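You operate a simulated robot arm through the tools that you are given. There is no shell and no other tool.

Carry out the task below with a simulated two-armed robot. There is one attempt and no reset: what you move stays moved.

JOB
Pick up the pink can with a loose valve cup from the top of the trial bench with one hand, pass it to the other hand and put it on the shelf of the trial bench. Set down upright: pink can with a loose valve cup.

It is judged by the outcome, as a careful person would: the job done as asked, and still so three seconds after it is handed in. It fails if anything else is knocked over, pushed out of place, dropped, spilled or broken.

ROBOT AND FRAMES
Two 6-joint arms with two-finger parallel grippers on one trunk, on a base that moves. Base frame: it is fixed to the floor where the robot stands at the start and does not move with it; the origin is under the middle of the robot, x ahead of it, y to its left, z up. Lengths are in m, angles in degrees, forces in N, time in s.
The left shoulder is at the start at [-0.096, 0.177, 0.781], the right one opposite. With the tool pointing down near the work surface each hand reaches from about 0.1 to 0.66 m from the robot's upright axis, wherever it stands, measured 20 degrees to its own side. Places, roughly: pink can with a loose valve cup (5x5x14 cm) [2.6, -1.1, 0.9]; shelf of the trial bench [2.7, -1, 0.3]. Payload 1.57 kg a hand.
The tool frame of a hand sits at the grasp point between the pads (the TCP): z along the fingers, y along the line on which they close. The tips reach 0.03 m beyond it. Largest opening 0.08 m; finger width 0.017, thickness 0.012; the body of the gripper, 0.04 by 0.082 m, starts 0.08 m behind the TCP.
Orientation is that of the tool frame in the base frame, as a unit quaternion [x, y, z, w]. With the fingers straight down and closing along the base's y, the tool's x points along the base's -x, its y along +y and its z along -z.

CONTROLS
- The arms move only by the tool play_rows. It takes "left_commands", "right_commands" or both (then of equal length, played together; a hand with none holds still); each is a list of rows, each a list of 7 numbers: the closure in counts, from 0 (fully open) to 255 (shut), then the shift along the base's x, y, z in units of 300 mm (1.0 is 300 mm), then the turn, a rotation vector about the base's x, y, z in units of 60 degrees (1.0 is 60 degrees). In form: [[fingers, tx, ty, tz, ax, ay, az], ...]. A call has 1 to 20 rows; each row is the pose to reach, as a shift and turn from the pose commanded when the call began. A call with a number of a shift or a turn outside -1 to 1 is refused whole. Rows are played at 5 a second. More than 0.05 m and 8.6 degrees between two rows, or a gripper value outside its range, and nothing of the call is played. A pose out of reach is approached as far as the arm can. The call stops where the force on the tool passes 40 N (or 10 N more than at its start, if that is more) or the arm is blocked; 0.2 s more then pass. The fingers move at their own pace (about 0.072 m/s each) and stop on an object; they squeeze with about 43 N. The grip force told is the motor's: it shows also when the fingers shut on nothing. Time passes only in rows, and 0.2 s behind the last, so rows that repeat a pose let the fingers close. The reply holds the time, the measured pose of the TCP, the force on the tool along the base axes, the opening and the grip force, in the units named above and with some noise, with the torque about the TCP (base axes, N m) and any sound that the robot's microphone picked up, and new pictures: "views" is both (left out), scene, wrist or none (wrist: the cameras of the hands that moved).
- Cameras (640 x 400 px; columns grow to the right, rows downward): "scene" is now at [0.0456, -0.0101, 1.5216]; the picture's right is [-0.12, -0.99, 0.00], its down [-0.58, 0.07, -0.81] and it looks along [0.81, -0.10, -0.58] (base axes); focal length 287 px, centre (320, 200). "left" rides on the left gripper at [0.072, 0.007, -0.122] in its tool frame; the picture's right is [-0.09, 1.00, 0.00], its down [-0.84, -0.08, -0.54] and it looks along [-0.54, -0.05, 0.84] (tool axes); focal length 238 px, centre (320, 200). "right" rides on the right gripper at [0.072, -0.007, -0.122] in its tool frame; the picture's right is [0.09, 1.00, 0.00], its down [-0.84, 0.08, -0.54] and it looks along [-0.54, 0.05, 0.84] (tool axes); focal length 238 px, centre (320, 200). There is no depth. A picture from a camera that has moved, and an enlarged one, comes with that camera's place and axes in the base frame and with its lens.
- lift_body(by): moves the trunk up (or, below 0, down) by that many m; the arms and the scene camera ride with it, the base frame stays. It gives what a move gives, with no picture.
- base_move(legs): drives the robot by 1 to 6 legs, each [ahead, left, turn to the left] in m, m and degrees, along the robot's own axes; the way and the turn of a leg run together, so that a leg with both is an arc; at most 1.5 m and 180 degrees a leg. The arms and the cameras ride along, it lands a little off, and it stops where it bumps. It gives what a move gives, and a new picture of the scene camera.
- aim_head(pan, tilt): turns the head with the scene camera to pan (to the left, within 143 degrees either way) and tilt (down, from -29 to 69), counted from straight ahead of the robot (the tilt from the chest, where the trunk bows). It gives what a move gives, and a new picture of the scene camera.
- inspect(camera, box): a new picture of the part [left, top, right, bottom] of that camera's present view, enlarged. The clock stands still meanwhile.
- close_job(): hands the job in; it is judged then, once.

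Nothing tells you exact positions but the pictures and the camera data. Unless the task says otherwise, let go and move clear before handing in.

The tools are called after "Request:" as name(argument=value, ...) on one line, values as JSON. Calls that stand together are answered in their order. play_rows: Moves the arms, as the interface text tells. Its arguments: {"type":"object","properties":{"left_commands":{"type":"array","items":{"type":"array","items":{"type":"number"}}},"right_commands":{"type":"array","items":{"type":"array","items":{"type":"number"}}},"views":{"type":"string","enum":["both","scene","wrist","none"]}},"required":[]} The other tools are called the same way: lift_body (by) moves the trunk up or down; base_move (legs) drives the base; aim_head (pan, tilt) turns the head that bears the scene camera; inspect (camera, box) takes an enlarged picture of a part of a camera's view; close_job () hands the job in.

At the start:

```text
time_s: 0.0
left_tcp_pos: [0.5116, 0.2428, 1.0821]
left_tool_rot: [0.0, 1.0, 0.0, 0.0]
left_force: [0.2, -0.4, -1.3]
left_moment: [0.06, 0.01, 0.0]
left_grip_width: 0.0802
left_grasp_force: 0.0
right_tcp_pos: [0.3837, -0.1576, 1.1864]
right_tool_rot: [-0.001, 1.0, 0.0, 0.0]
right_force: [-0.7, -0.9, 0.4]
right_moment: [0.01, 0.01, 0.03]
right_grip_width: 0.08
right_grasp_force: 0.0
trunk travel left (down, up): [-0.225, 0.103]
robot x, y, heading: [0.001, -0.0008, 0.2]
head pan, tilt (commanded): [-6.8, 35.6]
```

scene: 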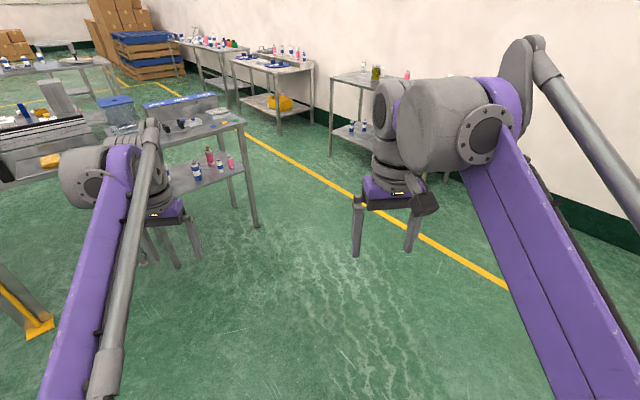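
right: 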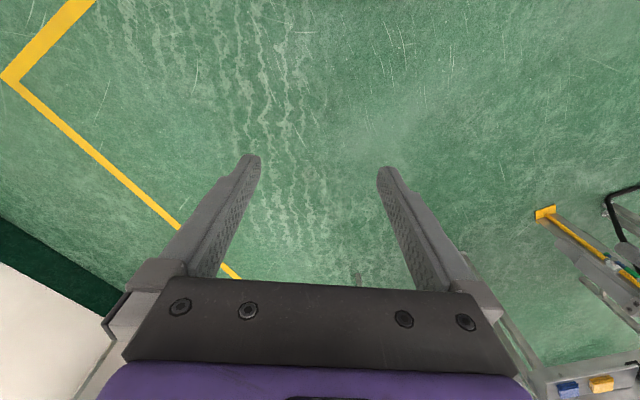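
left: 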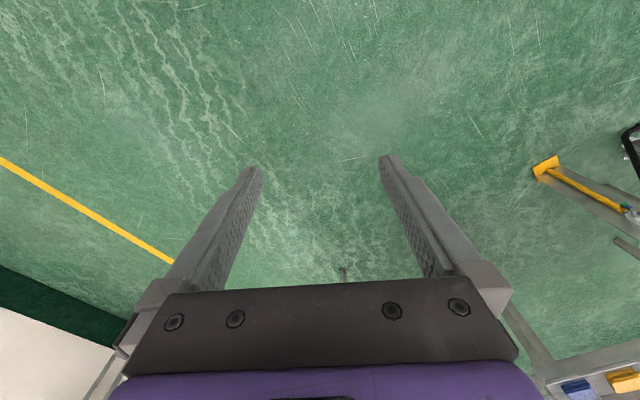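

I see a workshop with several benches; the trial bench looks to be the one at about columns 330–410, partly hidden by the right arm, with a pink can at about (407, 75). I will enlarge that part before driving.

Request:
inspect(camera="scene", box=[310, 50, 470, 150])

Request:
inspect(camera="scene", box=[130, 20, 330, 145])

```text
4.00 times, centred on (390, 100) of scene
camera zoom: at [0.0456, -0.0101, 1.5216], right [-0.12, -0.99, 0.0], down [-0.58, 0.07, -0.81], along [0.81, -0.1, -0.58], focal length 1147 px, centre (40, 600)
```

zoom: 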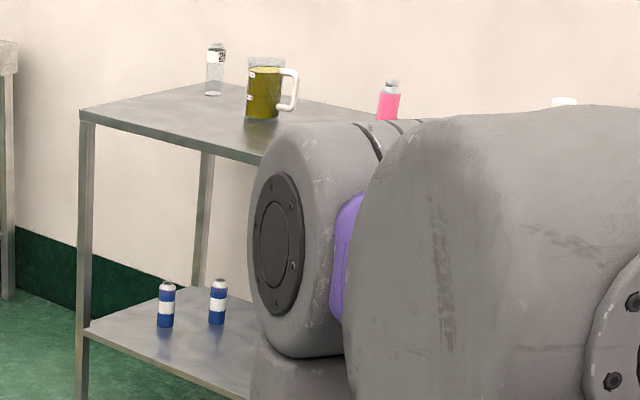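

```text
3.20 times, centred on (230, 82) of scene
camera zoom: at [0.0456, -0.0101, 1.5216], right [-0.12, -0.99, 0.0], down [-0.58, 0.07, -0.81], along [0.81, -0.1, -0.58], focal length 918 px, centre (608, 576)
```

zoom: 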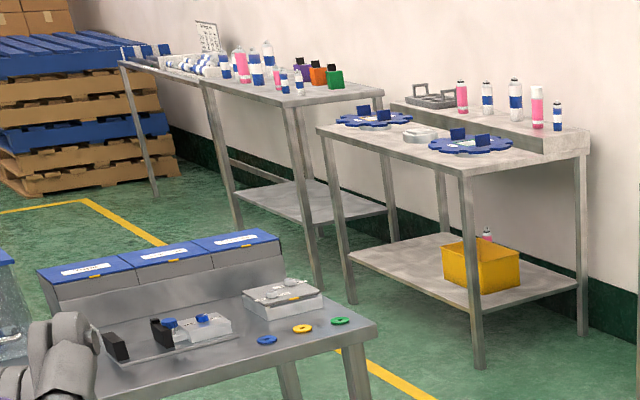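

I take the trial bench to run at a slant (its front edge from about [3.1, -0.5] towards [2.5, -0.9]), with another bench's corner near [1.85, 0.28] to keep clear of. Next I drive part of the way and face the trial bench.

Request:
base_move(legs=[[0, 0, -17], [1.1, 0, 0], [0, 0, -20]])

```text
time_s: 7.7
left_tcp_pos: [1.599, -0.432, 1.084]
left_tool_rot: [0.316, 0.949, -0.001, 0.0]
left_force: [-0.6, -0.9, 0.0]
left_moment: [-0.02, 0.0, -0.02]
left_grip_width: 0.0801
left_grasp_force: 0.1
right_tcp_pos: [1.2553, -0.6743, 1.1863]
right_tool_rot: [0.317, 0.949, -0.001, 0.0]
right_force: [-0.7, -0.4, 0.1]
right_moment: [-0.01, 0.01, -0.02]
right_grip_width: 0.08
right_grasp_force: 0.0
trunk travel left (down, up): [-0.225, 0.103]
robot x, y, heading: [1.043, -0.3185, -36.8]
head pan, tilt (commanded): [-6.8, 35.6]
camera scene: at [1.0736, -0.3553, 1.5216], right [-0.69, -0.72, 0.0], down [-0.42, 0.4, -0.81], along [0.59, -0.56, -0.58], focal length 287 px, centre (320, 200)
```

scene: 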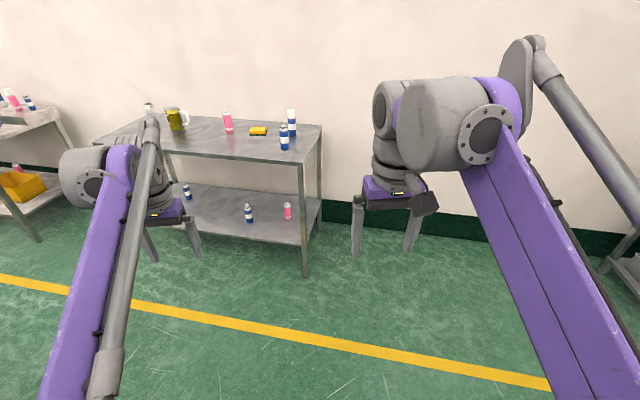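

The whole trial bench is now in view: jug, pink can, yellow thing, two blue-white cans on top, and several cans on the shelf. I enlarge it to place things.

Request:
inspect(camera="scene", box=[180, 90, 340, 190])

Request:
inspect(camera="scene", box=[80, 80, 340, 280])

```text
4.00 times, centred on (260, 140) of scene
camera zoom: at [1.0736, -0.3553, 1.5216], right [-0.69, -0.72, 0.0], down [-0.42, 0.4, -0.81], along [0.59, -0.56, -0.58], focal length 1147 px, centre (560, 440)
```

zoom: 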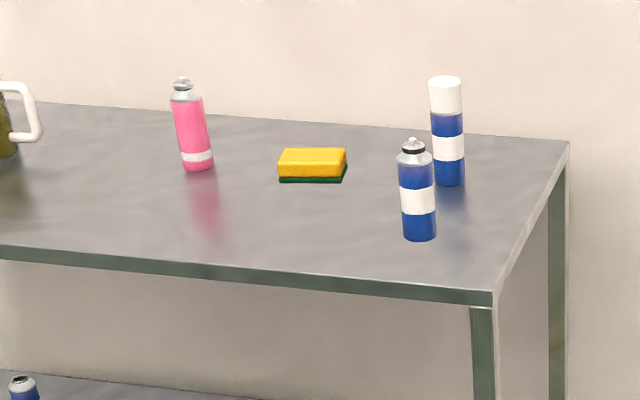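

```text
2.00 times, centred on (210, 180) of scene
camera zoom: at [1.0736, -0.3553, 1.5216], right [-0.69, -0.72, 0.0], down [-0.42, 0.4, -0.81], along [0.59, -0.56, -0.58], focal length 574 px, centre (540, 240)
```

zoom: 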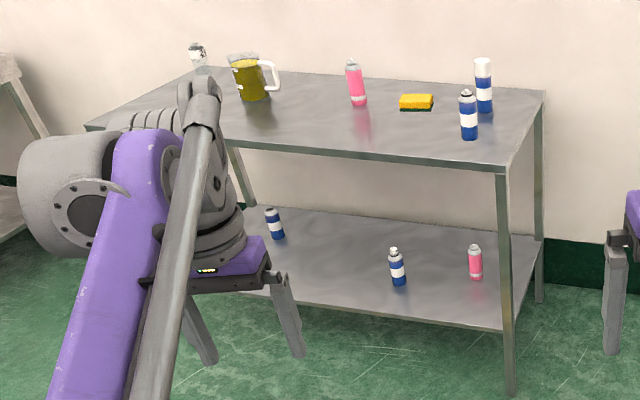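

I work out the trial bench top at about z 0.85, front edge from [2.04, -1.16] to [3.01, -0.46], and the pink can near [2.65, -1.11], with free shelf space in the middle. Next I square up to the bench and sidestep in front of it.

Request:
base_move(legs=[[0, 0, -17.7], [0.45, 0, 0], [0, 0.85, 0]])

```text
time_s: 18.8
left_tcp_pos: [2.4928, -0.4667, 1.0835]
left_tool_rot: [0.456, 0.89, 0.0, 0.0]
left_force: [0.4, -0.4, -0.4]
left_moment: [-0.02, -0.02, -0.02]
left_grip_width: 0.0798
left_grasp_force: 0.0
right_tcp_pos: [2.0932, -0.5973, 1.1877]
right_tool_rot: [0.455, 0.89, 0.0, 0.0]
right_force: [1.0, -0.3, -0.3]
right_moment: [0.03, -0.02, 0.04]
right_grip_width: 0.0801
right_grasp_force: 0.1
trunk travel left (down, up): [-0.225, 0.103]
robot x, y, heading: [2.0023, -0.1921, -54.3]
head pan, tilt (commanded): [-6.8, 35.6]
camera scene: at [2.0137, -0.239, 1.5216], right [-0.87, -0.48, 0.0], down [-0.28, 0.51, -0.81], along [0.39, -0.71, -0.58], focal length 287 px, centre (320, 200)
```

scene: 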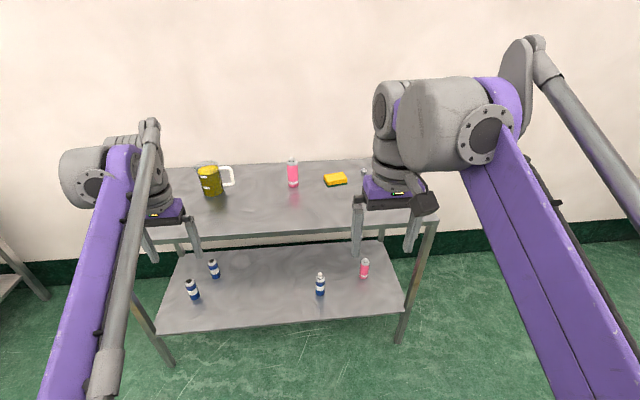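

The robot faces the bench squarely now, with the pink can near the middle of the top. I enlarge the bench to measure it.

Request:
inspect(camera="scene", box=[130, 140, 450, 340])

Request:
inspect(camera="scene", box=[190, 140, 350, 240])

```text
2.00 times, centred on (290, 240) of scene
camera zoom: at [2.0137, -0.239, 1.5216], right [-0.87, -0.48, 0.0], down [-0.28, 0.51, -0.81], along [0.39, -0.71, -0.58], focal length 574 px, centre (380, 120)
```

zoom: 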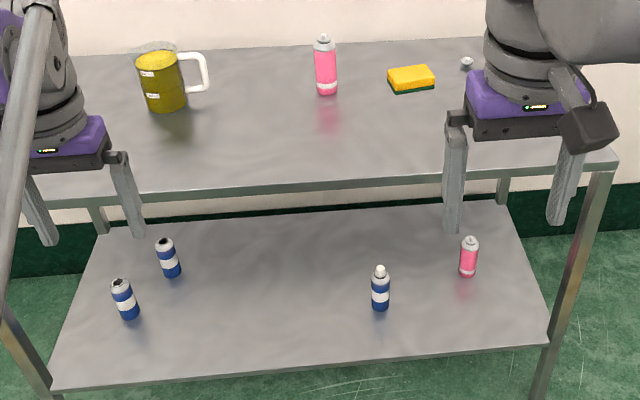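

```text
4.00 times, centred on (270, 190) of scene
camera zoom: at [2.0137, -0.239, 1.5216], right [-0.87, -0.48, 0.0], down [-0.28, 0.51, -0.81], along [0.39, -0.71, -0.58], focal length 1147 px, centre (520, 240)
```

zoom: 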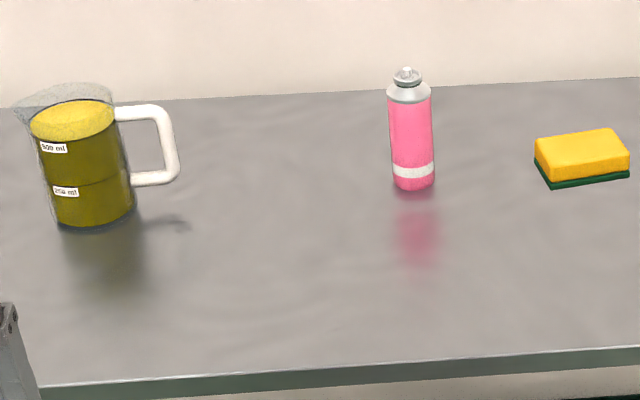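

The pink can is about 1.11 m ahead of the robot and 3 cm to its right, the bench front edge about 0.80 m ahead; the shelf middle is free. I look down to see how far the robot's own base sticks out.

Request:
aim_head(pan=0, tilt=69)

```text
time_s: 19.8
left_tcp_pos: [2.4916, -0.4654, 1.0828]
left_tool_rot: [0.456, 0.89, 0.0, -0.001]
left_force: [-0.4, 0.3, -0.3]
left_moment: [0.01, 0.02, 0.0]
left_grip_width: 0.08
left_grasp_force: 0.0
right_tcp_pos: [2.0927, -0.5979, 1.1858]
right_tool_rot: [0.456, 0.89, -0.001, 0.0]
right_force: [0.3, 0.1, 0.3]
right_moment: [-0.04, -0.02, 0.01]
right_grip_width: 0.0802
right_grasp_force: 0.2
trunk travel left (down, up): [-0.225, 0.103]
robot x, y, heading: [1.9967, -0.1931, -54.4]
head pan, tilt (commanded): [0.0, 68.8]
camera scene: at [2.0038, -0.2076, 1.4789], right [-0.81, -0.59, 0.0], down [-0.55, 0.76, -0.36], along [0.21, -0.29, -0.93], focal length 287 px, centre (320, 200)
```

scene: 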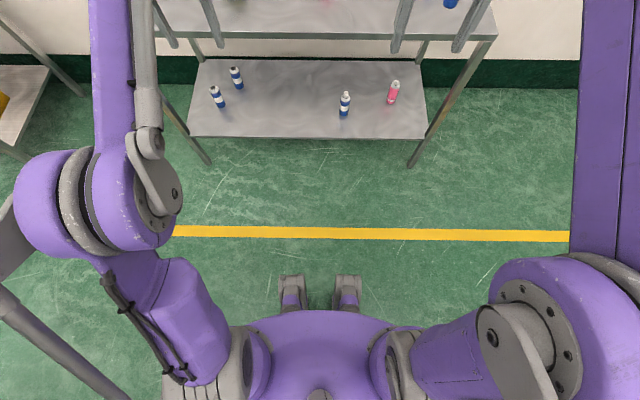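

The base is small, so the robot can come close to the bench. Before that, out here in free space, I tilt the right tool to 30° off vertical for the pick and start turning the left tool towards a nearly level grasp, to see that the arms can do it.

Request:
play_rows(right_commands=[[0, 0, 0, 0, -0.0508, -0.0364, 0], [0, 0, 0, 0, -0.1017, -0.0728, 0], [0, 0, 0, 0, -0.1525, -0.1092, 0], [0, 0, 0, 0, -0.2033, -0.1456, 0], [0, 0, 0, 0, -0.2541, -0.1819, 0], [0, 0, 0, 0, -0.305, -0.2183, 0], [0, 0, 0, 0, -0.3558, -0.2547, 0], [0, 0, 0, 0, -0.4066, -0.2911, 0]], left_commands=[[0, -0.0145, 0.0204, -0.0125, -0.1016, -0.0728, 0], [0, -0.029, 0.0408, -0.025, -0.2033, -0.1455, 0], [0, -0.0435, 0.0611, -0.0375, -0.3049, -0.2183, 0], [0, -0.058, 0.0815, -0.05, -0.4066, -0.2911, 0], [0, -0.0725, 0.1019, -0.0625, -0.5082, -0.3638, 0], [0, -0.087, 0.1222, -0.075, -0.6098, -0.4366, 0], [0, -0.1015, 0.1426, -0.0875, -0.7115, -0.5093, 0], [0, -0.116, 0.163, -0.1, -0.8131, -0.5821, 0]], views="scene")

```text
time_s: 21.6
left_tcp_pos: [2.4554, -0.4175, 1.0533]
left_tool_rot: [0.394, 0.77, -0.229, 0.445]
left_force: [0.0, -0.1, -0.5]
left_moment: [-0.01, 0.01, -0.04]
left_grip_width: 0.0801
left_grasp_force: 0.1
right_tcp_pos: [2.0915, -0.5977, 1.1871]
right_tool_rot: [0.44, 0.859, -0.119, 0.232]
right_force: [0.0, 0.0, -0.7]
right_moment: [-0.01, 0.02, 0.0]
right_grip_width: 0.0801
right_grasp_force: 0.1
trunk travel left (down, up): [-0.225, 0.103]
robot x, y, heading: [1.9927, -0.1897, -54.4]
head pan, tilt (commanded): [0.0, 68.8]
camera scene: at [2.0032, -0.2068, 1.4789], right [-0.81, -0.59, 0.0], down [-0.55, 0.76, -0.36], along [0.21, -0.29, -0.93], focal length 287 px, centre (320, 200)
```

scene: 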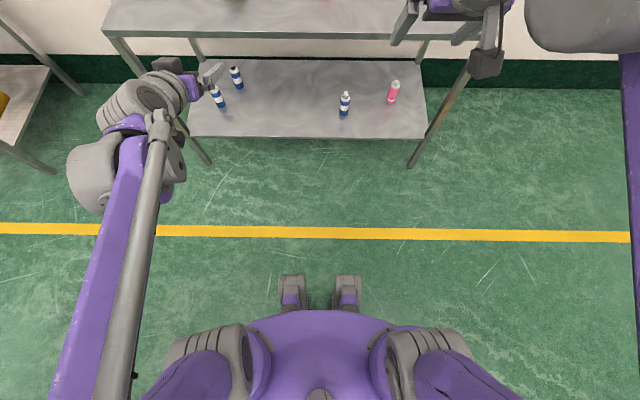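

Both tilts worked. Now I yaw the left tool to the right (towards the robot's middle) in the same free space.

Request:
play_rows(left_commands=[[0, 0, 0, 0, 0, 0, -0.125], [0, 0, 0, 0, 0, 0, -0.25], [0, 0, 0, 0, 0, 0, -0.375], [0, 0, 0, 0, 0, 0, -0.5], [0, 0, 0, 0, 0, 0, -0.625], [0, 0, 0, 0, 0, 0, -0.75], [0, 0, 0, 0, 0, 0, -0.875], [0, 0, 0, 0, 0, 0, -1.0]], views="scene")

```text
time_s: 23.4
left_tcp_pos: [2.4594, -0.4185, 1.0534]
left_tool_rot: [0.727, 0.47, -0.421, 0.269]
left_force: [0.0, 0.3, -0.8]
left_moment: [-0.01, -0.03, -0.05]
left_grip_width: 0.0803
left_grasp_force: 0.1
right_tcp_pos: [2.0937, -0.598, 1.1862]
right_tool_rot: [0.439, 0.86, -0.119, 0.231]
right_force: [0.1, -0.2, -0.4]
right_moment: [0.0, 0.02, 0.0]
right_grip_width: 0.0799
right_grasp_force: 0.1
trunk travel left (down, up): [-0.225, 0.103]
robot x, y, heading: [1.997, -0.1929, -54.1]
head pan, tilt (commanded): [0.0, 68.8]
camera scene: at [2.0046, -0.208, 1.4789], right [-0.81, -0.59, 0.0], down [-0.55, 0.76, -0.36], along [0.21, -0.29, -0.93], focal length 287 px, centre (320, 200)
```

scene: 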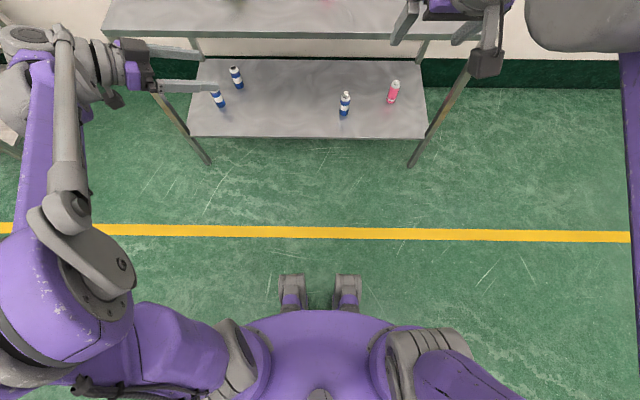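

The left arm follows well. I finish the yaw (pointing squarely to the right) while bringing the hand towards the middle, to check the hand-over pose is reachable.

Request:
play_rows(left_commands=[[0, -0.086, -0.0615, 0, 0, 0, -0.083], [0, -0.172, -0.123, 0, 0, 0, -0.167], [0, -0.2575, -0.1845, 0, 0, 0, -0.25], [0, -0.343, -0.246, 0, 0, 0, -0.333], [0, -0.429, -0.3075, 0, 0, 0, -0.417], [0, -0.515, -0.369, 0, 0, 0, -0.5]], views="both")

```text
time_s: 24.8
left_tcp_pos: [2.3021, -0.5295, 1.0524]
left_tool_rot: [0.824, 0.266, -0.476, 0.152]
left_force: [-0.4, 0.2, -0.1]
left_moment: [-0.03, -0.03, 0.01]
left_grip_width: 0.0799
left_grasp_force: 0.0
right_tcp_pos: [2.0923, -0.5988, 1.1852]
right_tool_rot: [0.439, 0.86, -0.119, 0.23]
right_force: [0.8, -0.5, -1.0]
right_moment: [0.02, 0.0, 0.0]
right_grip_width: 0.0802
right_grasp_force: 0.0
trunk travel left (down, up): [-0.225, 0.103]
robot x, y, heading: [1.9957, -0.1971, -54.2]
head pan, tilt (commanded): [0.0, 68.8]
camera scene: at [2.0037, -0.2084, 1.4789], right [-0.81, -0.59, 0.0], down [-0.55, 0.76, -0.36], along [0.21, -0.29, -0.93], focal length 287 px, centre (320, 200)
camera left: at [2.4225, -0.4521, 1.0538], right [0.54, -0.84, 0.08], down [0.0, 0.09, 1.0], along [-0.84, -0.54, 0.05], focal length 238 px, centre (320, 200)
```

scene: 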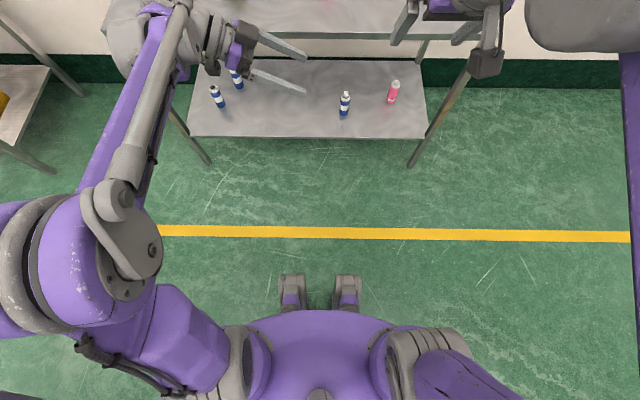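
left: 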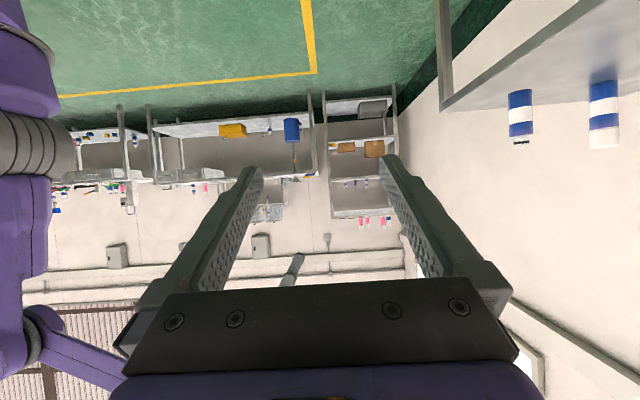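

The hand-over pose is reachable. I draw the left hand back out of the way, then drive closer to the bench and aim the head at the can.

Request:
play_rows(left_commands=[[0, 0.058, 0.11, 0.0445, 0, 0, 0], [0, 0.116, 0.219, 0.089, 0, 0, 0], [0, 0.1745, 0.329, 0.1335, 0, 0, 0], [0, 0.2327, 0.439, 0.178, 0, 0, 0], [0, 0.291, 0.548, 0.2225, 0, 0, 0], [0, 0.349, 0.658, 0.267, 0, 0, 0]], views="none")

Request:
base_move(legs=[[0, 0.08, 0], [0.28, 0, 0]])

Request:
aim_head(pan=-5, tilt=48)

```text
time_s: 26.2
left_tcp_pos: [2.4052, -0.3403, 1.1318]
left_tool_rot: [0.826, 0.266, -0.473, 0.152]
left_force: [0.1, 0.4, 0.3]
left_moment: [0.0, 0.02, 0.0]
left_grip_width: 0.0802
left_grasp_force: 0.0
left hand out of reach, approached as far as the arm can: row 6
right_tcp_pos: [2.092, -0.5969, 1.1866]
right_tool_rot: [0.439, 0.86, -0.119, 0.23]
right_force: [-0.2, -0.6, 0.7]
right_moment: [-0.02, 0.0, -0.01]
right_grip_width: 0.08
right_grasp_force: 0.1
trunk travel left (down, up): [-0.225, 0.103]
robot x, y, heading: [1.998, -0.1951, -54.4]
head pan, tilt (commanded): [0.0, 68.8]
```

```text
time_s: 29.1
left_tcp_pos: [2.6321, -0.5211, 1.1316]
left_tool_rot: [0.825, 0.267, -0.474, 0.153]
left_force: [0.3, -0.5, 0.3]
left_moment: [-0.01, 0.02, 0.0]
left_grip_width: 0.08
left_grasp_force: 0.0
right_tcp_pos: [2.3187, -0.7765, 1.1866]
right_tool_rot: [0.44, 0.86, -0.119, 0.231]
right_force: [0.3, -0.2, 0.1]
right_moment: [0.03, 0.04, 0.01]
right_grip_width: 0.0801
right_grasp_force: 0.0
trunk travel left (down, up): [-0.225, 0.103]
robot x, y, heading: [2.2243, -0.3727, -54.4]
head pan, tilt (commanded): [0.0, 68.8]
camera scene: at [2.2315, -0.3875, 1.4789], right [-0.81, -0.58, 0.0], down [-0.54, 0.76, -0.36], along [0.21, -0.29, -0.93], focal length 287 px, centre (320, 200)
```

scene: 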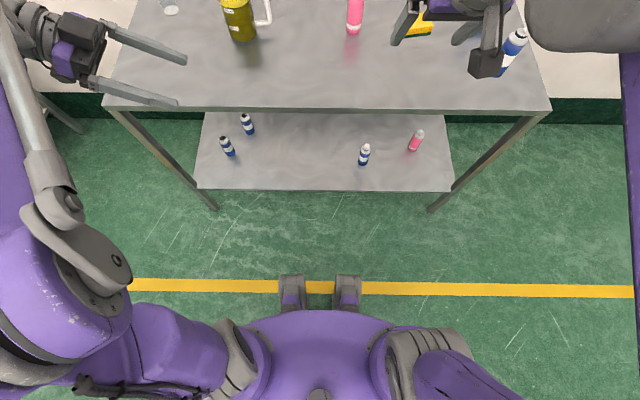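

```text
time_s: 29.9
left_tcp_pos: [2.6331, -0.5215, 1.1326]
left_tool_rot: [0.825, 0.267, -0.474, 0.153]
left_force: [0.6, 0.2, -0.5]
left_moment: [-0.03, 0.0, -0.02]
left_grip_width: 0.0804
left_grasp_force: 0.0
right_tcp_pos: [2.3195, -0.7766, 1.1871]
right_tool_rot: [0.44, 0.86, -0.119, 0.23]
right_force: [-0.1, 0.3, -0.3]
right_moment: [0.01, 0.01, 0.05]
right_grip_width: 0.0799
right_grasp_force: 0.1
trunk travel left (down, up): [-0.225, 0.103]
robot x, y, heading: [2.2229, -0.3756, -54.3]
head pan, tilt (commanded): [-5.0, 48.0]
camera scene: at [2.2388, -0.4093, 1.5035], right [-0.86, -0.51, 0.0], down [-0.38, 0.64, -0.67], along [0.34, -0.57, -0.74], focal length 287 px, centre (320, 200)
```

scene: 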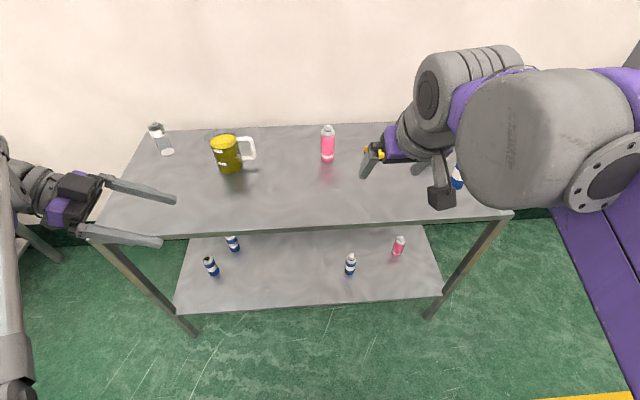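

Closer now, with a clean view of the can. I enlarge it to fix its position.

Request:
inspect(camera="scene", box=[270, 110, 390, 185])

Request:
inspect(camera="right", box=[0, 0, 640, 400])

```text
5.33 times, centred on (330, 148) of scene
camera zoom: at [2.2388, -0.4093, 1.5035], right [-0.86, -0.51, 0.0], down [-0.38, 0.64, -0.67], along [0.34, -0.57, -0.74], focal length 1530 px, centre (267, 480)
```

zoom: 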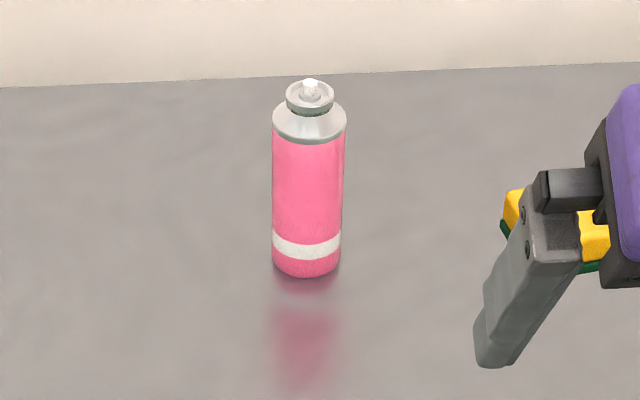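

```text
1.00 times, centred on (320, 200) of right (not enlarged: the box is as wide or as high as the picture)
camera zoom: at [2.2429, -0.6812, 1.2561], right [0.76, 0.65, -0.05], down [0.33, -0.32, 0.89], along [0.56, -0.69, -0.46], focal length 238 px, centre (320, 200)
```

zoom: 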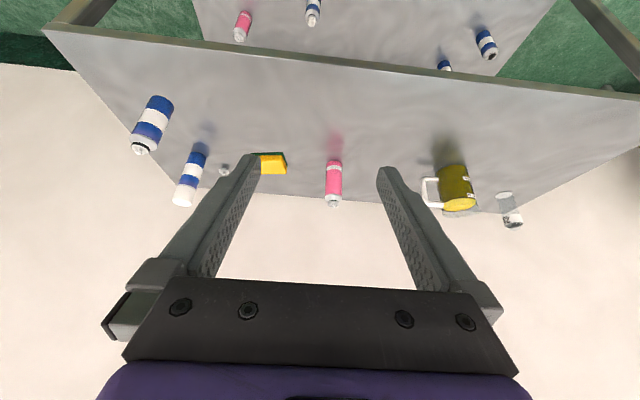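

The can's centre is about [2.624, -1.105], its base near z 0.845, its body pink up to about z 0.95. I roll 16 cm nearer so the right hand can reach it comfortably.

Request:
base_move(legs=[[0.16, 0, 0]])

```text
time_s: 31.4
left_tcp_pos: [2.7264, -0.6494, 1.1332]
left_tool_rot: [0.825, 0.268, -0.473, 0.154]
left_force: [0.6, 1.0, 0.1]
left_moment: [0.02, 0.02, 0.02]
left_grip_width: 0.0802
left_grasp_force: 0.0
right_tcp_pos: [2.4125, -0.9066, 1.1871]
right_tool_rot: [0.44, 0.86, -0.118, 0.23]
right_force: [1.0, -0.3, -0.9]
right_moment: [0.0, 0.03, -0.02]
right_grip_width: 0.0803
right_grasp_force: 0.1
trunk travel left (down, up): [-0.225, 0.103]
robot x, y, heading: [2.3135, -0.5019, -54.2]
head pan, tilt (commanded): [-5.0, 48.0]
camera scene: at [2.3322, -0.5389, 1.5035], right [-0.86, -0.51, 0.0], down [-0.38, 0.64, -0.67], along [0.34, -0.57, -0.74], focal length 287 px, centre (320, 200)
```

scene: 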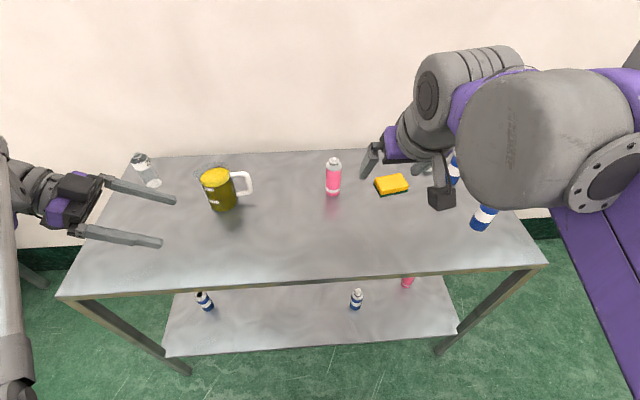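

Can now about 0.67 m ahead and 10 cm right of the robot's axis. I move the right hand to a pre-grasp point 13 cm back from the can along the tool's slanted axis.

Request:
play_rows(right_commands=[[0, 0.0811, -0.0687, -0.0689, 0, 0, 0], [0, 0.1623, -0.1374, -0.1377, 0, 0, 0], [0, 0.2434, -0.2061, -0.2066, 0, 0, 0], [0, 0.3246, -0.2749, -0.2754, 0, 0, 0], [0, 0.4057, -0.3436, -0.3443, 0, 0, 0], [0, 0.4869, -0.4123, -0.4131, 0, 0, 0], [0, 0.568, -0.481, -0.482, 0, 0, 0]], views="both")

```text
time_s: 33.0
left_tcp_pos: [2.7265, -0.6503, 1.1329]
left_tool_rot: [0.825, 0.268, -0.474, 0.154]
left_force: [-0.8, -1.0, 0.4]
left_moment: [0.02, 0.0, -0.01]
left_grip_width: 0.0799
left_grasp_force: 0.1
right_tcp_pos: [2.5838, -1.0518, 1.0405]
right_tool_rot: [0.44, 0.86, -0.119, 0.23]
right_force: [-0.6, -0.6, -0.9]
right_moment: [0.02, -0.01, 0.03]
right_grip_width: 0.08
right_grasp_force: 0.2
trunk travel left (down, up): [-0.225, 0.103]
robot x, y, heading: [2.3156, -0.5054, -54.0]
head pan, tilt (commanded): [-5.0, 48.0]
camera scene: at [2.3328, -0.5395, 1.5035], right [-0.86, -0.51, 0.0], down [-0.38, 0.64, -0.67], along [0.34, -0.57, -0.74], focal length 287 px, centre (320, 200)
camera right: at [2.5065, -0.9551, 1.1107], right [0.76, 0.65, -0.05], down [0.33, -0.32, 0.89], along [0.56, -0.69, -0.46], focal length 238 px, centre (320, 200)
```

scene: 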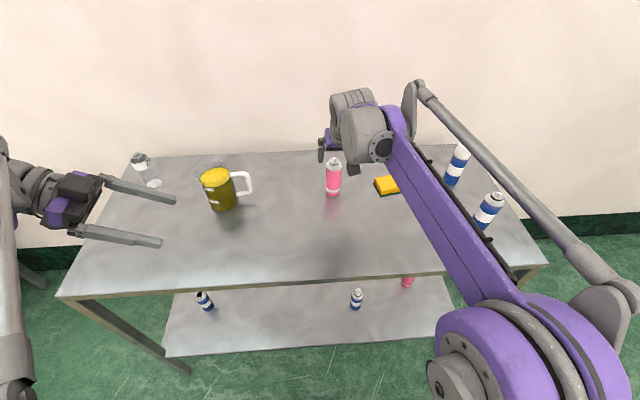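
right: 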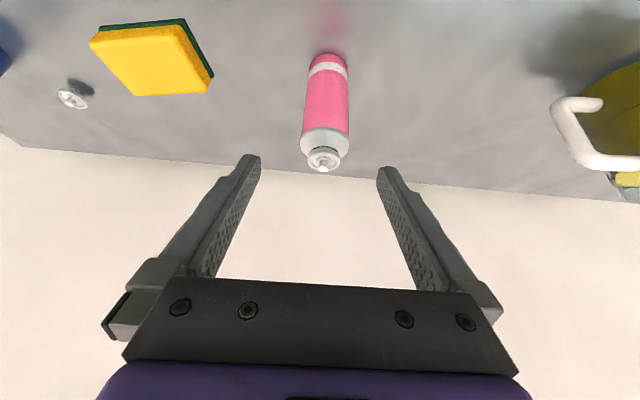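

The can sits centred between the open fingers. I slide in along the slanted axis most of the way and check.

Request:
play_rows(right_commands=[[0, 0.021, -0.029, -0.063, 0, 0, 0], [0, 0.042, -0.059, -0.127, 0, 0, 0], [0, 0.063, -0.088, -0.19, 0, 0, 0], [0, 0.084, -0.118, -0.253, 0, 0, 0]], views="both")

```text
time_s: 34.0
left_tcp_pos: [2.727, -0.6514, 1.1328]
left_tool_rot: [0.825, 0.267, -0.474, 0.152]
left_force: [-0.4, 0.4, -0.5]
left_moment: [0.03, 0.0, 0.01]
left_grip_width: 0.0801
left_grasp_force: 0.0
right_tcp_pos: [2.6083, -1.0865, 0.9667]
right_tool_rot: [0.441, 0.86, -0.119, 0.229]
right_force: [0.4, -0.1, -0.4]
right_moment: [-0.01, -0.02, -0.02]
right_grip_width: 0.0801
right_grasp_force: 0.1
trunk travel left (down, up): [-0.225, 0.103]
robot x, y, heading: [2.3181, -0.5049, -54.4]
head pan, tilt (commanded): [-5.0, 48.0]
camera scene: at [2.3322, -0.5389, 1.5035], right [-0.86, -0.51, 0.0], down [-0.38, 0.64, -0.67], along [0.34, -0.57, -0.74], focal length 287 px, centre (320, 200)
camera right: at [2.5317, -0.9902, 1.0352], right [0.76, 0.65, -0.05], down [0.33, -0.32, 0.89], along [0.56, -0.69, -0.46], focal length 238 px, centre (320, 200)
```

scene: 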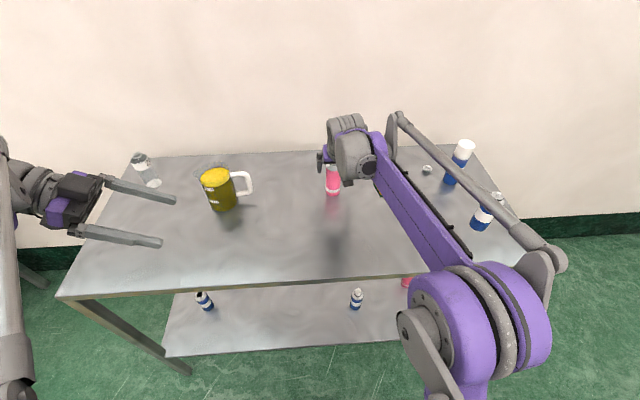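
right: 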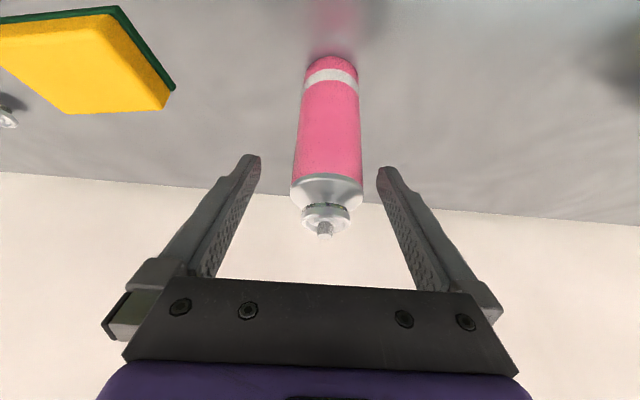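

The can is about 4 mm off centre towards the robot's left, so I correct that, finish the approach to TCP z of about 0.932, and close on the pink body below the collar.

Request:
play_rows(right_commands=[[0, 0.0267, -0.026, -0.058, 0, 0, 0], [0, 0.0533, -0.052, -0.1157, 0, 0, 0], [0, 0.0533, -0.052, -0.1157, 0, 0, 0]], views="wrist")

```text
time_s: 34.8
left_tcp_pos: [2.7243, -0.6503, 1.1325]
left_tool_rot: [0.825, 0.268, -0.473, 0.153]
left_force: [0.1, -0.3, -0.2]
left_moment: [-0.03, 0.02, -0.01]
left_grip_width: 0.08
left_grasp_force: 0.1
right_tcp_pos: [2.6231, -1.1003, 0.9308]
right_tool_rot: [0.44, 0.86, -0.118, 0.23]
right_force: [0.1, -0.5, 0.7]
right_moment: [-0.02, 0.01, 0.02]
right_grip_width: 0.0799
right_grasp_force: 0.0
trunk travel left (down, up): [-0.225, 0.103]
robot x, y, heading: [2.3152, -0.5035, -54.4]
head pan, tilt (commanded): [-5.0, 48.0]
camera right: at [2.5475, -1.0049, 1.0008], right [0.76, 0.65, -0.05], down [0.33, -0.32, 0.89], along [0.56, -0.69, -0.46], focal length 238 px, centre (320, 200)
```

right: 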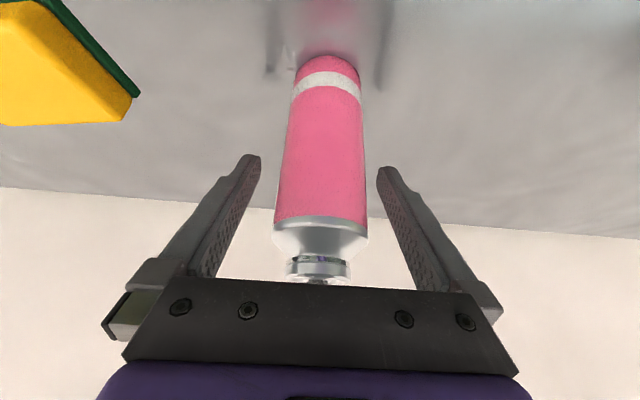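

Aligned, with no contact force. I close the right fingers on the body.

Request:
play_rows(right_commands=[[60, 0, 0, 0, 0, 0, 0], [90, 0, 0, 0, 0, 0, 0], [110, 0, 0, 0, 0, 0, 0], [140, 0, 0, 0, 0, 0, 0], [200, 0, 0, 0, 0, 0, 0], [255, 0, 0, 0, 0, 0, 0]], views="wrist")

```text
time_s: 36.2
left_tcp_pos: [2.7251, -0.6491, 1.1324]
left_tool_rot: [0.825, 0.269, -0.473, 0.155]
left_force: [-0.2, -0.1, -0.4]
left_moment: [-0.01, -0.01, -0.03]
left_grip_width: 0.08
left_grasp_force: 0.1
right_tcp_pos: [2.6238, -1.101, 0.9305]
right_tool_rot: [0.44, 0.86, -0.118, 0.229]
right_force: [-0.9, -0.5, -0.2]
right_moment: [0.05, -0.01, 0.0]
right_grip_width: 0.0434
right_grasp_force: 42.4
trunk travel left (down, up): [-0.225, 0.103]
robot x, y, heading: [2.3196, -0.5008, -54.1]
head pan, tilt (commanded): [-5.0, 48.0]
camera right: at [2.5475, -1.005, 1.0008], right [0.76, 0.65, -0.05], down [0.33, -0.32, 0.89], along [0.56, -0.69, -0.46], focal length 238 px, centre (320, 200)
```

right: 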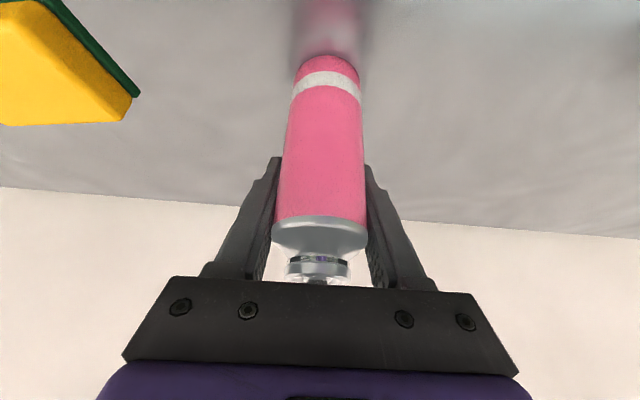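

The fingers hold the can at 43 mm width with 42 N. I lift it straight up gently.

Request:
play_rows(right_commands=[[255, 0, 0, 0.03, 0, 0, 0], [255, 0, 0, 0.08, 0, 0, 0], [255, 0, 0, 0.15, 0, 0, 0], [255, 0, 0, 0.22, 0, 0, 0], [255, 0, 0, 0.29, 0, 0, 0], [255, 0, 0, 0.36, 0, 0, 0], [255, 0, 0, 0.4, 0, 0, 0]], views="both")

```text
time_s: 37.8
left_tcp_pos: [2.7264, -0.65, 1.1331]
left_tool_rot: [0.825, 0.268, -0.473, 0.154]
left_force: [-0.6, 0.1, -0.2]
left_moment: [0.0, -0.01, 0.02]
left_grip_width: 0.0802
left_grasp_force: 0.0
right_tcp_pos: [2.6244, -1.1013, 1.0518]
right_tool_rot: [0.44, 0.86, -0.119, 0.23]
right_force: [0.2, 0.0, -1.2]
right_moment: [0.0, -0.01, -0.02]
right_grip_width: 0.0435
right_grasp_force: 43.1
trunk travel left (down, up): [-0.225, 0.103]
robot x, y, heading: [2.3181, -0.5028, -53.8]
head pan, tilt (commanded): [-5.0, 48.0]
camera scene: at [2.3319, -0.5385, 1.5036], right [-0.86, -0.51, 0.0], down [-0.38, 0.64, -0.67], along [0.34, -0.57, -0.74], focal length 287 px, centre (320, 200)
camera right: at [2.5479, -1.0057, 1.1207], right [0.76, 0.65, -0.05], down [0.33, -0.32, 0.89], along [0.56, -0.69, -0.46], focal length 238 px, centre (320, 200)
```

scene: 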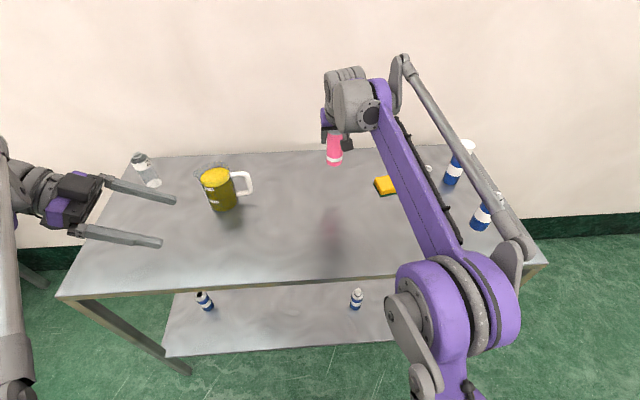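
right: 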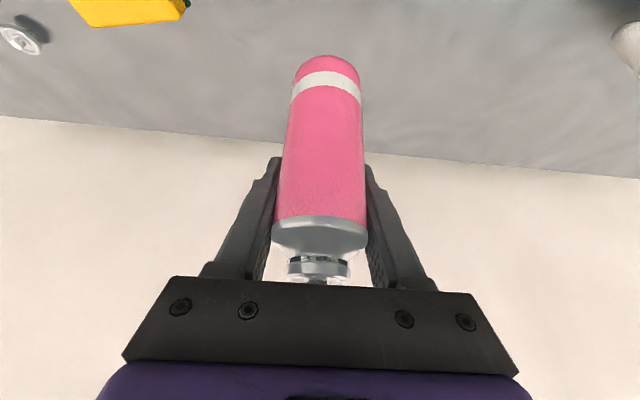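

The can is up and held firmly; nothing else moved. I back the robot 30 cm away from the bench so the hand-over happens in free air.

Request:
base_move(legs=[[-0.3, 0, 0]])

```text
time_s: 39.8
left_tcp_pos: [2.548, -0.4033, 1.1315]
left_tool_rot: [0.825, 0.268, -0.474, 0.154]
left_force: [0.4, 0.8, -0.7]
left_moment: [0.01, 0.0, 0.02]
left_grip_width: 0.08
left_grasp_force: 0.0
right_tcp_pos: [2.4469, -0.8557, 1.0504]
right_tool_rot: [0.44, 0.86, -0.118, 0.23]
right_force: [-0.6, 0.3, 0.1]
right_moment: [-0.05, -0.05, -0.01]
right_grip_width: 0.0434
right_grasp_force: 42.5
trunk travel left (down, up): [-0.225, 0.103]
robot x, y, heading: [2.1403, -0.2597, -54.4]
head pan, tilt (commanded): [-5.0, 48.0]
camera scene: at [2.1544, -0.2925, 1.5036], right [-0.86, -0.51, 0.0], down [-0.38, 0.64, -0.67], along [0.34, -0.57, -0.74], focal length 287 px, centre (320, 200)
```

scene: 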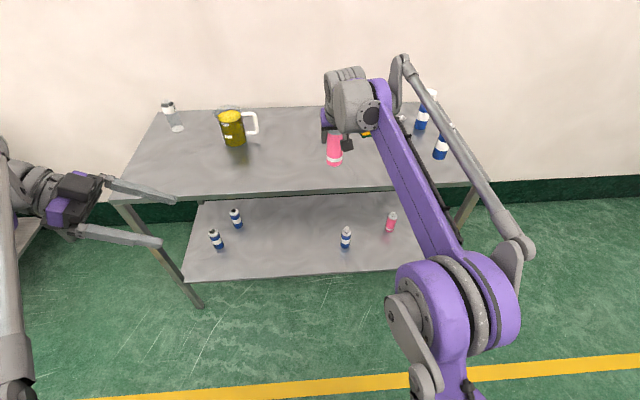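

Clear of the bench. I bring the right hand with the can in front of the chest (about 0.50 m ahead, on the middle line, TCP z 1.09).

Request:
play_rows(right_commands=[[255, -0.0062, 0.0792, 0.0166, 0, 0, 0], [255, -0.0124, 0.1584, 0.0333, 0, 0, 0], [255, -0.0186, 0.2376, 0.05, 0, 0, 0], [255, -0.0248, 0.3168, 0.0665, 0, 0, 0], [255, -0.0311, 0.396, 0.083, 0, 0, 0], [255, -0.0373, 0.4753, 0.1, 0, 0, 0], [255, -0.0435, 0.5545, 0.1165, 0, 0, 0], [255, -0.0497, 0.6337, 0.133, 0, 0, 0]], views="both")

```text
time_s: 41.6
left_tcp_pos: [2.5477, -0.4034, 1.1329]
left_tool_rot: [0.825, 0.268, -0.474, 0.154]
left_force: [0.6, 0.0, -0.1]
left_moment: [0.0, 0.01, 0.04]
left_grip_width: 0.0798
left_grasp_force: 0.1
right_tcp_pos: [2.4324, -0.6659, 1.0908]
right_tool_rot: [0.439, 0.86, -0.118, 0.231]
right_force: [-0.3, 0.2, -1.3]
right_moment: [-0.01, -0.01, 0.0]
right_grip_width: 0.0432
right_grasp_force: 43.2
trunk travel left (down, up): [-0.225, 0.103]
robot x, y, heading: [2.1402, -0.2564, -54.3]
head pan, tilt (commanded): [-5.0, 48.0]
camera scene: at [2.1544, -0.2922, 1.5036], right [-0.86, -0.51, 0.0], down [-0.38, 0.64, -0.67], along [0.34, -0.57, -0.74], focal length 287 px, centre (320, 200)
camera right: at [2.3563, -0.5696, 1.1603], right [0.76, 0.65, -0.05], down [0.33, -0.32, 0.89], along [0.56, -0.69, -0.46], focal length 238 px, centre (320, 200)
```

scene: 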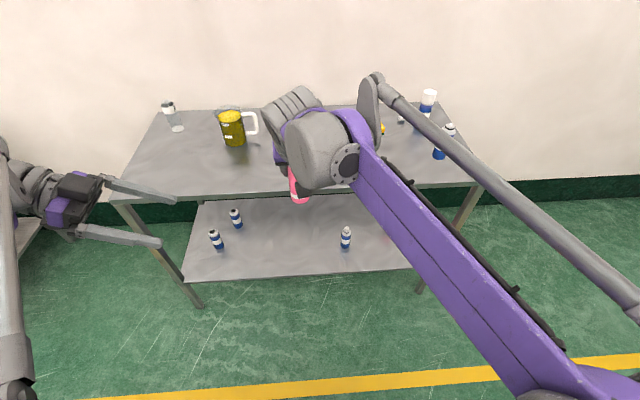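
right: 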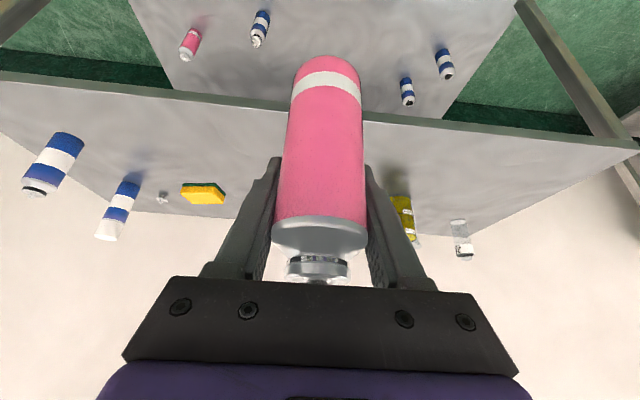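

The can is now in front of the chest, its base at about z 1.005. I bring the open left hand to a pre-grasp 13 cm to the can's left, aimed at its lower body.

Request:
play_rows(left_commands=[[0, -0.0116, -0.0936, -0.0106, 0, 0, 0], [0, -0.0231, -0.1871, -0.0212, 0, 0, 0], [0, -0.0347, -0.2807, -0.0318, 0, 0, 0], [0, -0.0463, -0.3743, -0.0425, 0, 0, 0], [0, -0.0579, -0.4679, -0.0531, 0, 0, 0], [0, -0.0694, -0.5614, -0.0637, 0, 0, 0], [0, -0.081, -0.655, -0.0743, 0, 0, 0]], views="both")

```text
time_s: 43.2
left_tcp_pos: [2.5242, -0.6006, 1.1115]
left_tool_rot: [0.825, 0.269, -0.474, 0.154]
left_force: [0.0, 0.5, -0.1]
left_moment: [0.02, 0.01, -0.02]
left_grip_width: 0.0801
left_grasp_force: 0.2
right_tcp_pos: [2.4333, -0.6662, 1.0909]
right_tool_rot: [0.44, 0.86, -0.118, 0.23]
right_force: [-0.3, -0.7, -0.6]
right_moment: [0.01, -0.01, 0.01]
right_grip_width: 0.0436
right_grasp_force: 43.0
trunk travel left (down, up): [-0.225, 0.103]
robot x, y, heading: [2.138, -0.2557, -54.3]
head pan, tilt (commanded): [-5.0, 48.0]
camera scene: at [2.1548, -0.2936, 1.5035], right [-0.86, -0.51, 0.0], down [-0.38, 0.64, -0.67], along [0.34, -0.57, -0.74], focal length 287 px, centre (320, 200)
camera left: at [2.6421, -0.5232, 1.1129], right [0.55, -0.83, 0.08], down [-0.01, 0.09, 1.0], along [-0.84, -0.55, 0.04], focal length 238 px, centre (320, 200)
```

scene: 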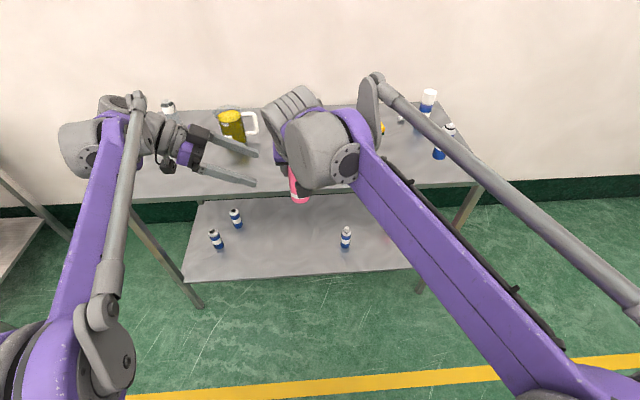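
left: 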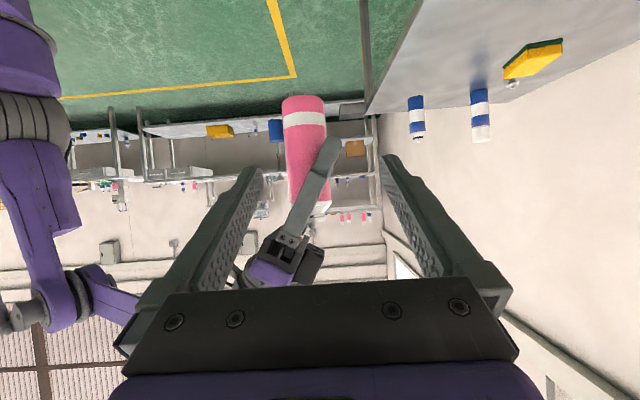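

The left camera sees the can's lower body, a bit off the fingers' middle. I enlarge that view to measure the offset.

Request:
inspect(camera="left", box=[224, 80, 416, 200])

Request:
inspect(camera="scene", box=[160, 80, 352, 200])

```text
3.33 times, centred on (320, 140) of left
camera zoom: at [2.6421, -0.5232, 1.1129], right [0.55, -0.83, 0.08], down [-0.01, 0.09, 1.0], along [-0.84, -0.55, 0.04], focal length 794 px, centre (320, 400)
```

zoom: 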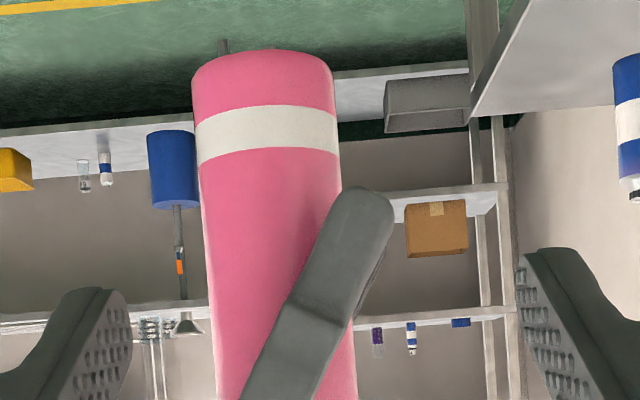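

```text
3.33 times, centred on (256, 140) of scene
camera zoom: at [2.1548, -0.2936, 1.5035], right [-0.86, -0.51, 0.0], down [-0.38, 0.64, -0.67], along [0.34, -0.57, -0.74], focal length 956 px, centre (533, 400)
```

zoom: 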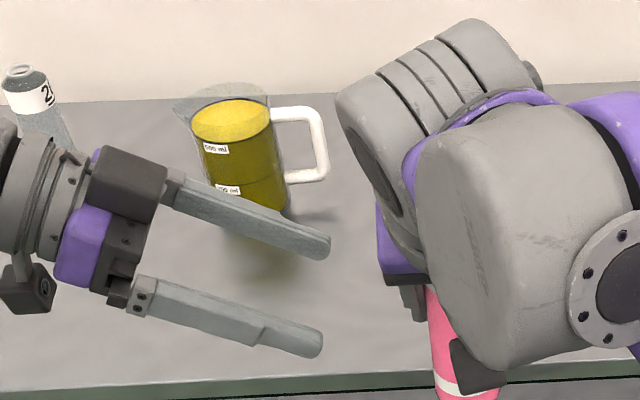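

Measuring from both wrist cameras, the bench top is nearer z 0.862, so the right hand holds the can lower (6.8 cm up) and 1.5 cm off its axis; its tip would clash with the left fingers. I will set the can back on the bench and take it again higher and centred, so first the left hand withdraws and the robot rolls forward.

Request:
play_rows(left_commands=[[0, 0.0116, 0.0936, 0.0106, 0, 0, 0], [0, 0.0231, 0.1871, 0.0212, 0, 0, 0], [0, 0.0347, 0.2807, 0.0318, 0, 0, 0], [0, 0.0463, 0.3743, 0.0425, 0, 0, 0], [0, 0.0579, 0.4679, 0.0531, 0, 0, 0], [0, 0.0694, 0.5614, 0.0637, 0, 0, 0], [0, 0.081, 0.655, 0.0743, 0, 0, 0]], views="none")

Request:
base_move(legs=[[0.25, 0, 0]])

```text
time_s: 44.8
left_tcp_pos: [2.5477, -0.4025, 1.1323]
left_tool_rot: [0.824, 0.269, -0.473, 0.156]
left_force: [-0.7, 0.7, 0.3]
left_moment: [0.0, -0.01, 0.01]
left_grip_width: 0.08
left_grasp_force: 0.1
right_tcp_pos: [2.4336, -0.6665, 1.0903]
right_tool_rot: [0.439, 0.86, -0.118, 0.23]
right_force: [-0.6, 0.3, -0.6]
right_moment: [0.0, -0.01, -0.02]
right_grip_width: 0.0433
right_grasp_force: 43.5
trunk travel left (down, up): [-0.225, 0.103]
robot x, y, heading: [2.143, -0.2546, -54.2]
head pan, tilt (commanded): [-5.0, 48.0]
```

```text
time_s: 46.6
left_tcp_pos: [2.6939, -0.6053, 1.1313]
left_tool_rot: [0.825, 0.268, -0.474, 0.153]
left_force: [-0.3, 0.1, 0.7]
left_moment: [0.0, -0.02, 0.02]
left_grip_width: 0.0798
left_grasp_force: 0.1
right_tcp_pos: [2.5789, -0.868, 1.0893]
right_tool_rot: [0.44, 0.86, -0.119, 0.23]
right_force: [0.3, 0.4, -0.6]
right_moment: [0.0, 0.03, 0.0]
right_grip_width: 0.0434
right_grasp_force: 42.9
trunk travel left (down, up): [-0.225, 0.103]
robot x, y, heading: [2.2821, -0.4613, -54.2]
head pan, tilt (commanded): [-5.0, 48.0]
camera scene: at [2.3007, -0.4951, 1.5035], right [-0.86, -0.51, 0.0], down [-0.38, 0.64, -0.67], along [0.34, -0.57, -0.74], focal length 287 px, centre (320, 200)
```

scene: 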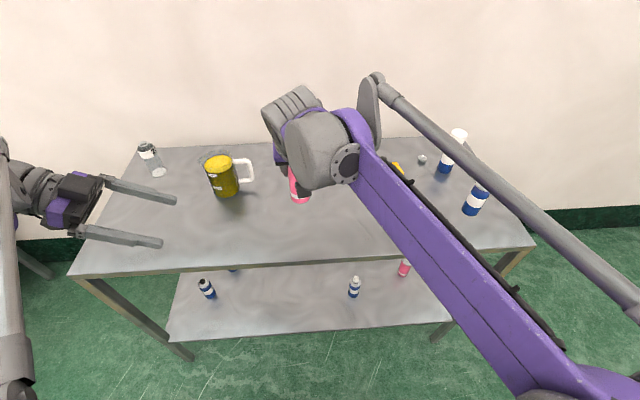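

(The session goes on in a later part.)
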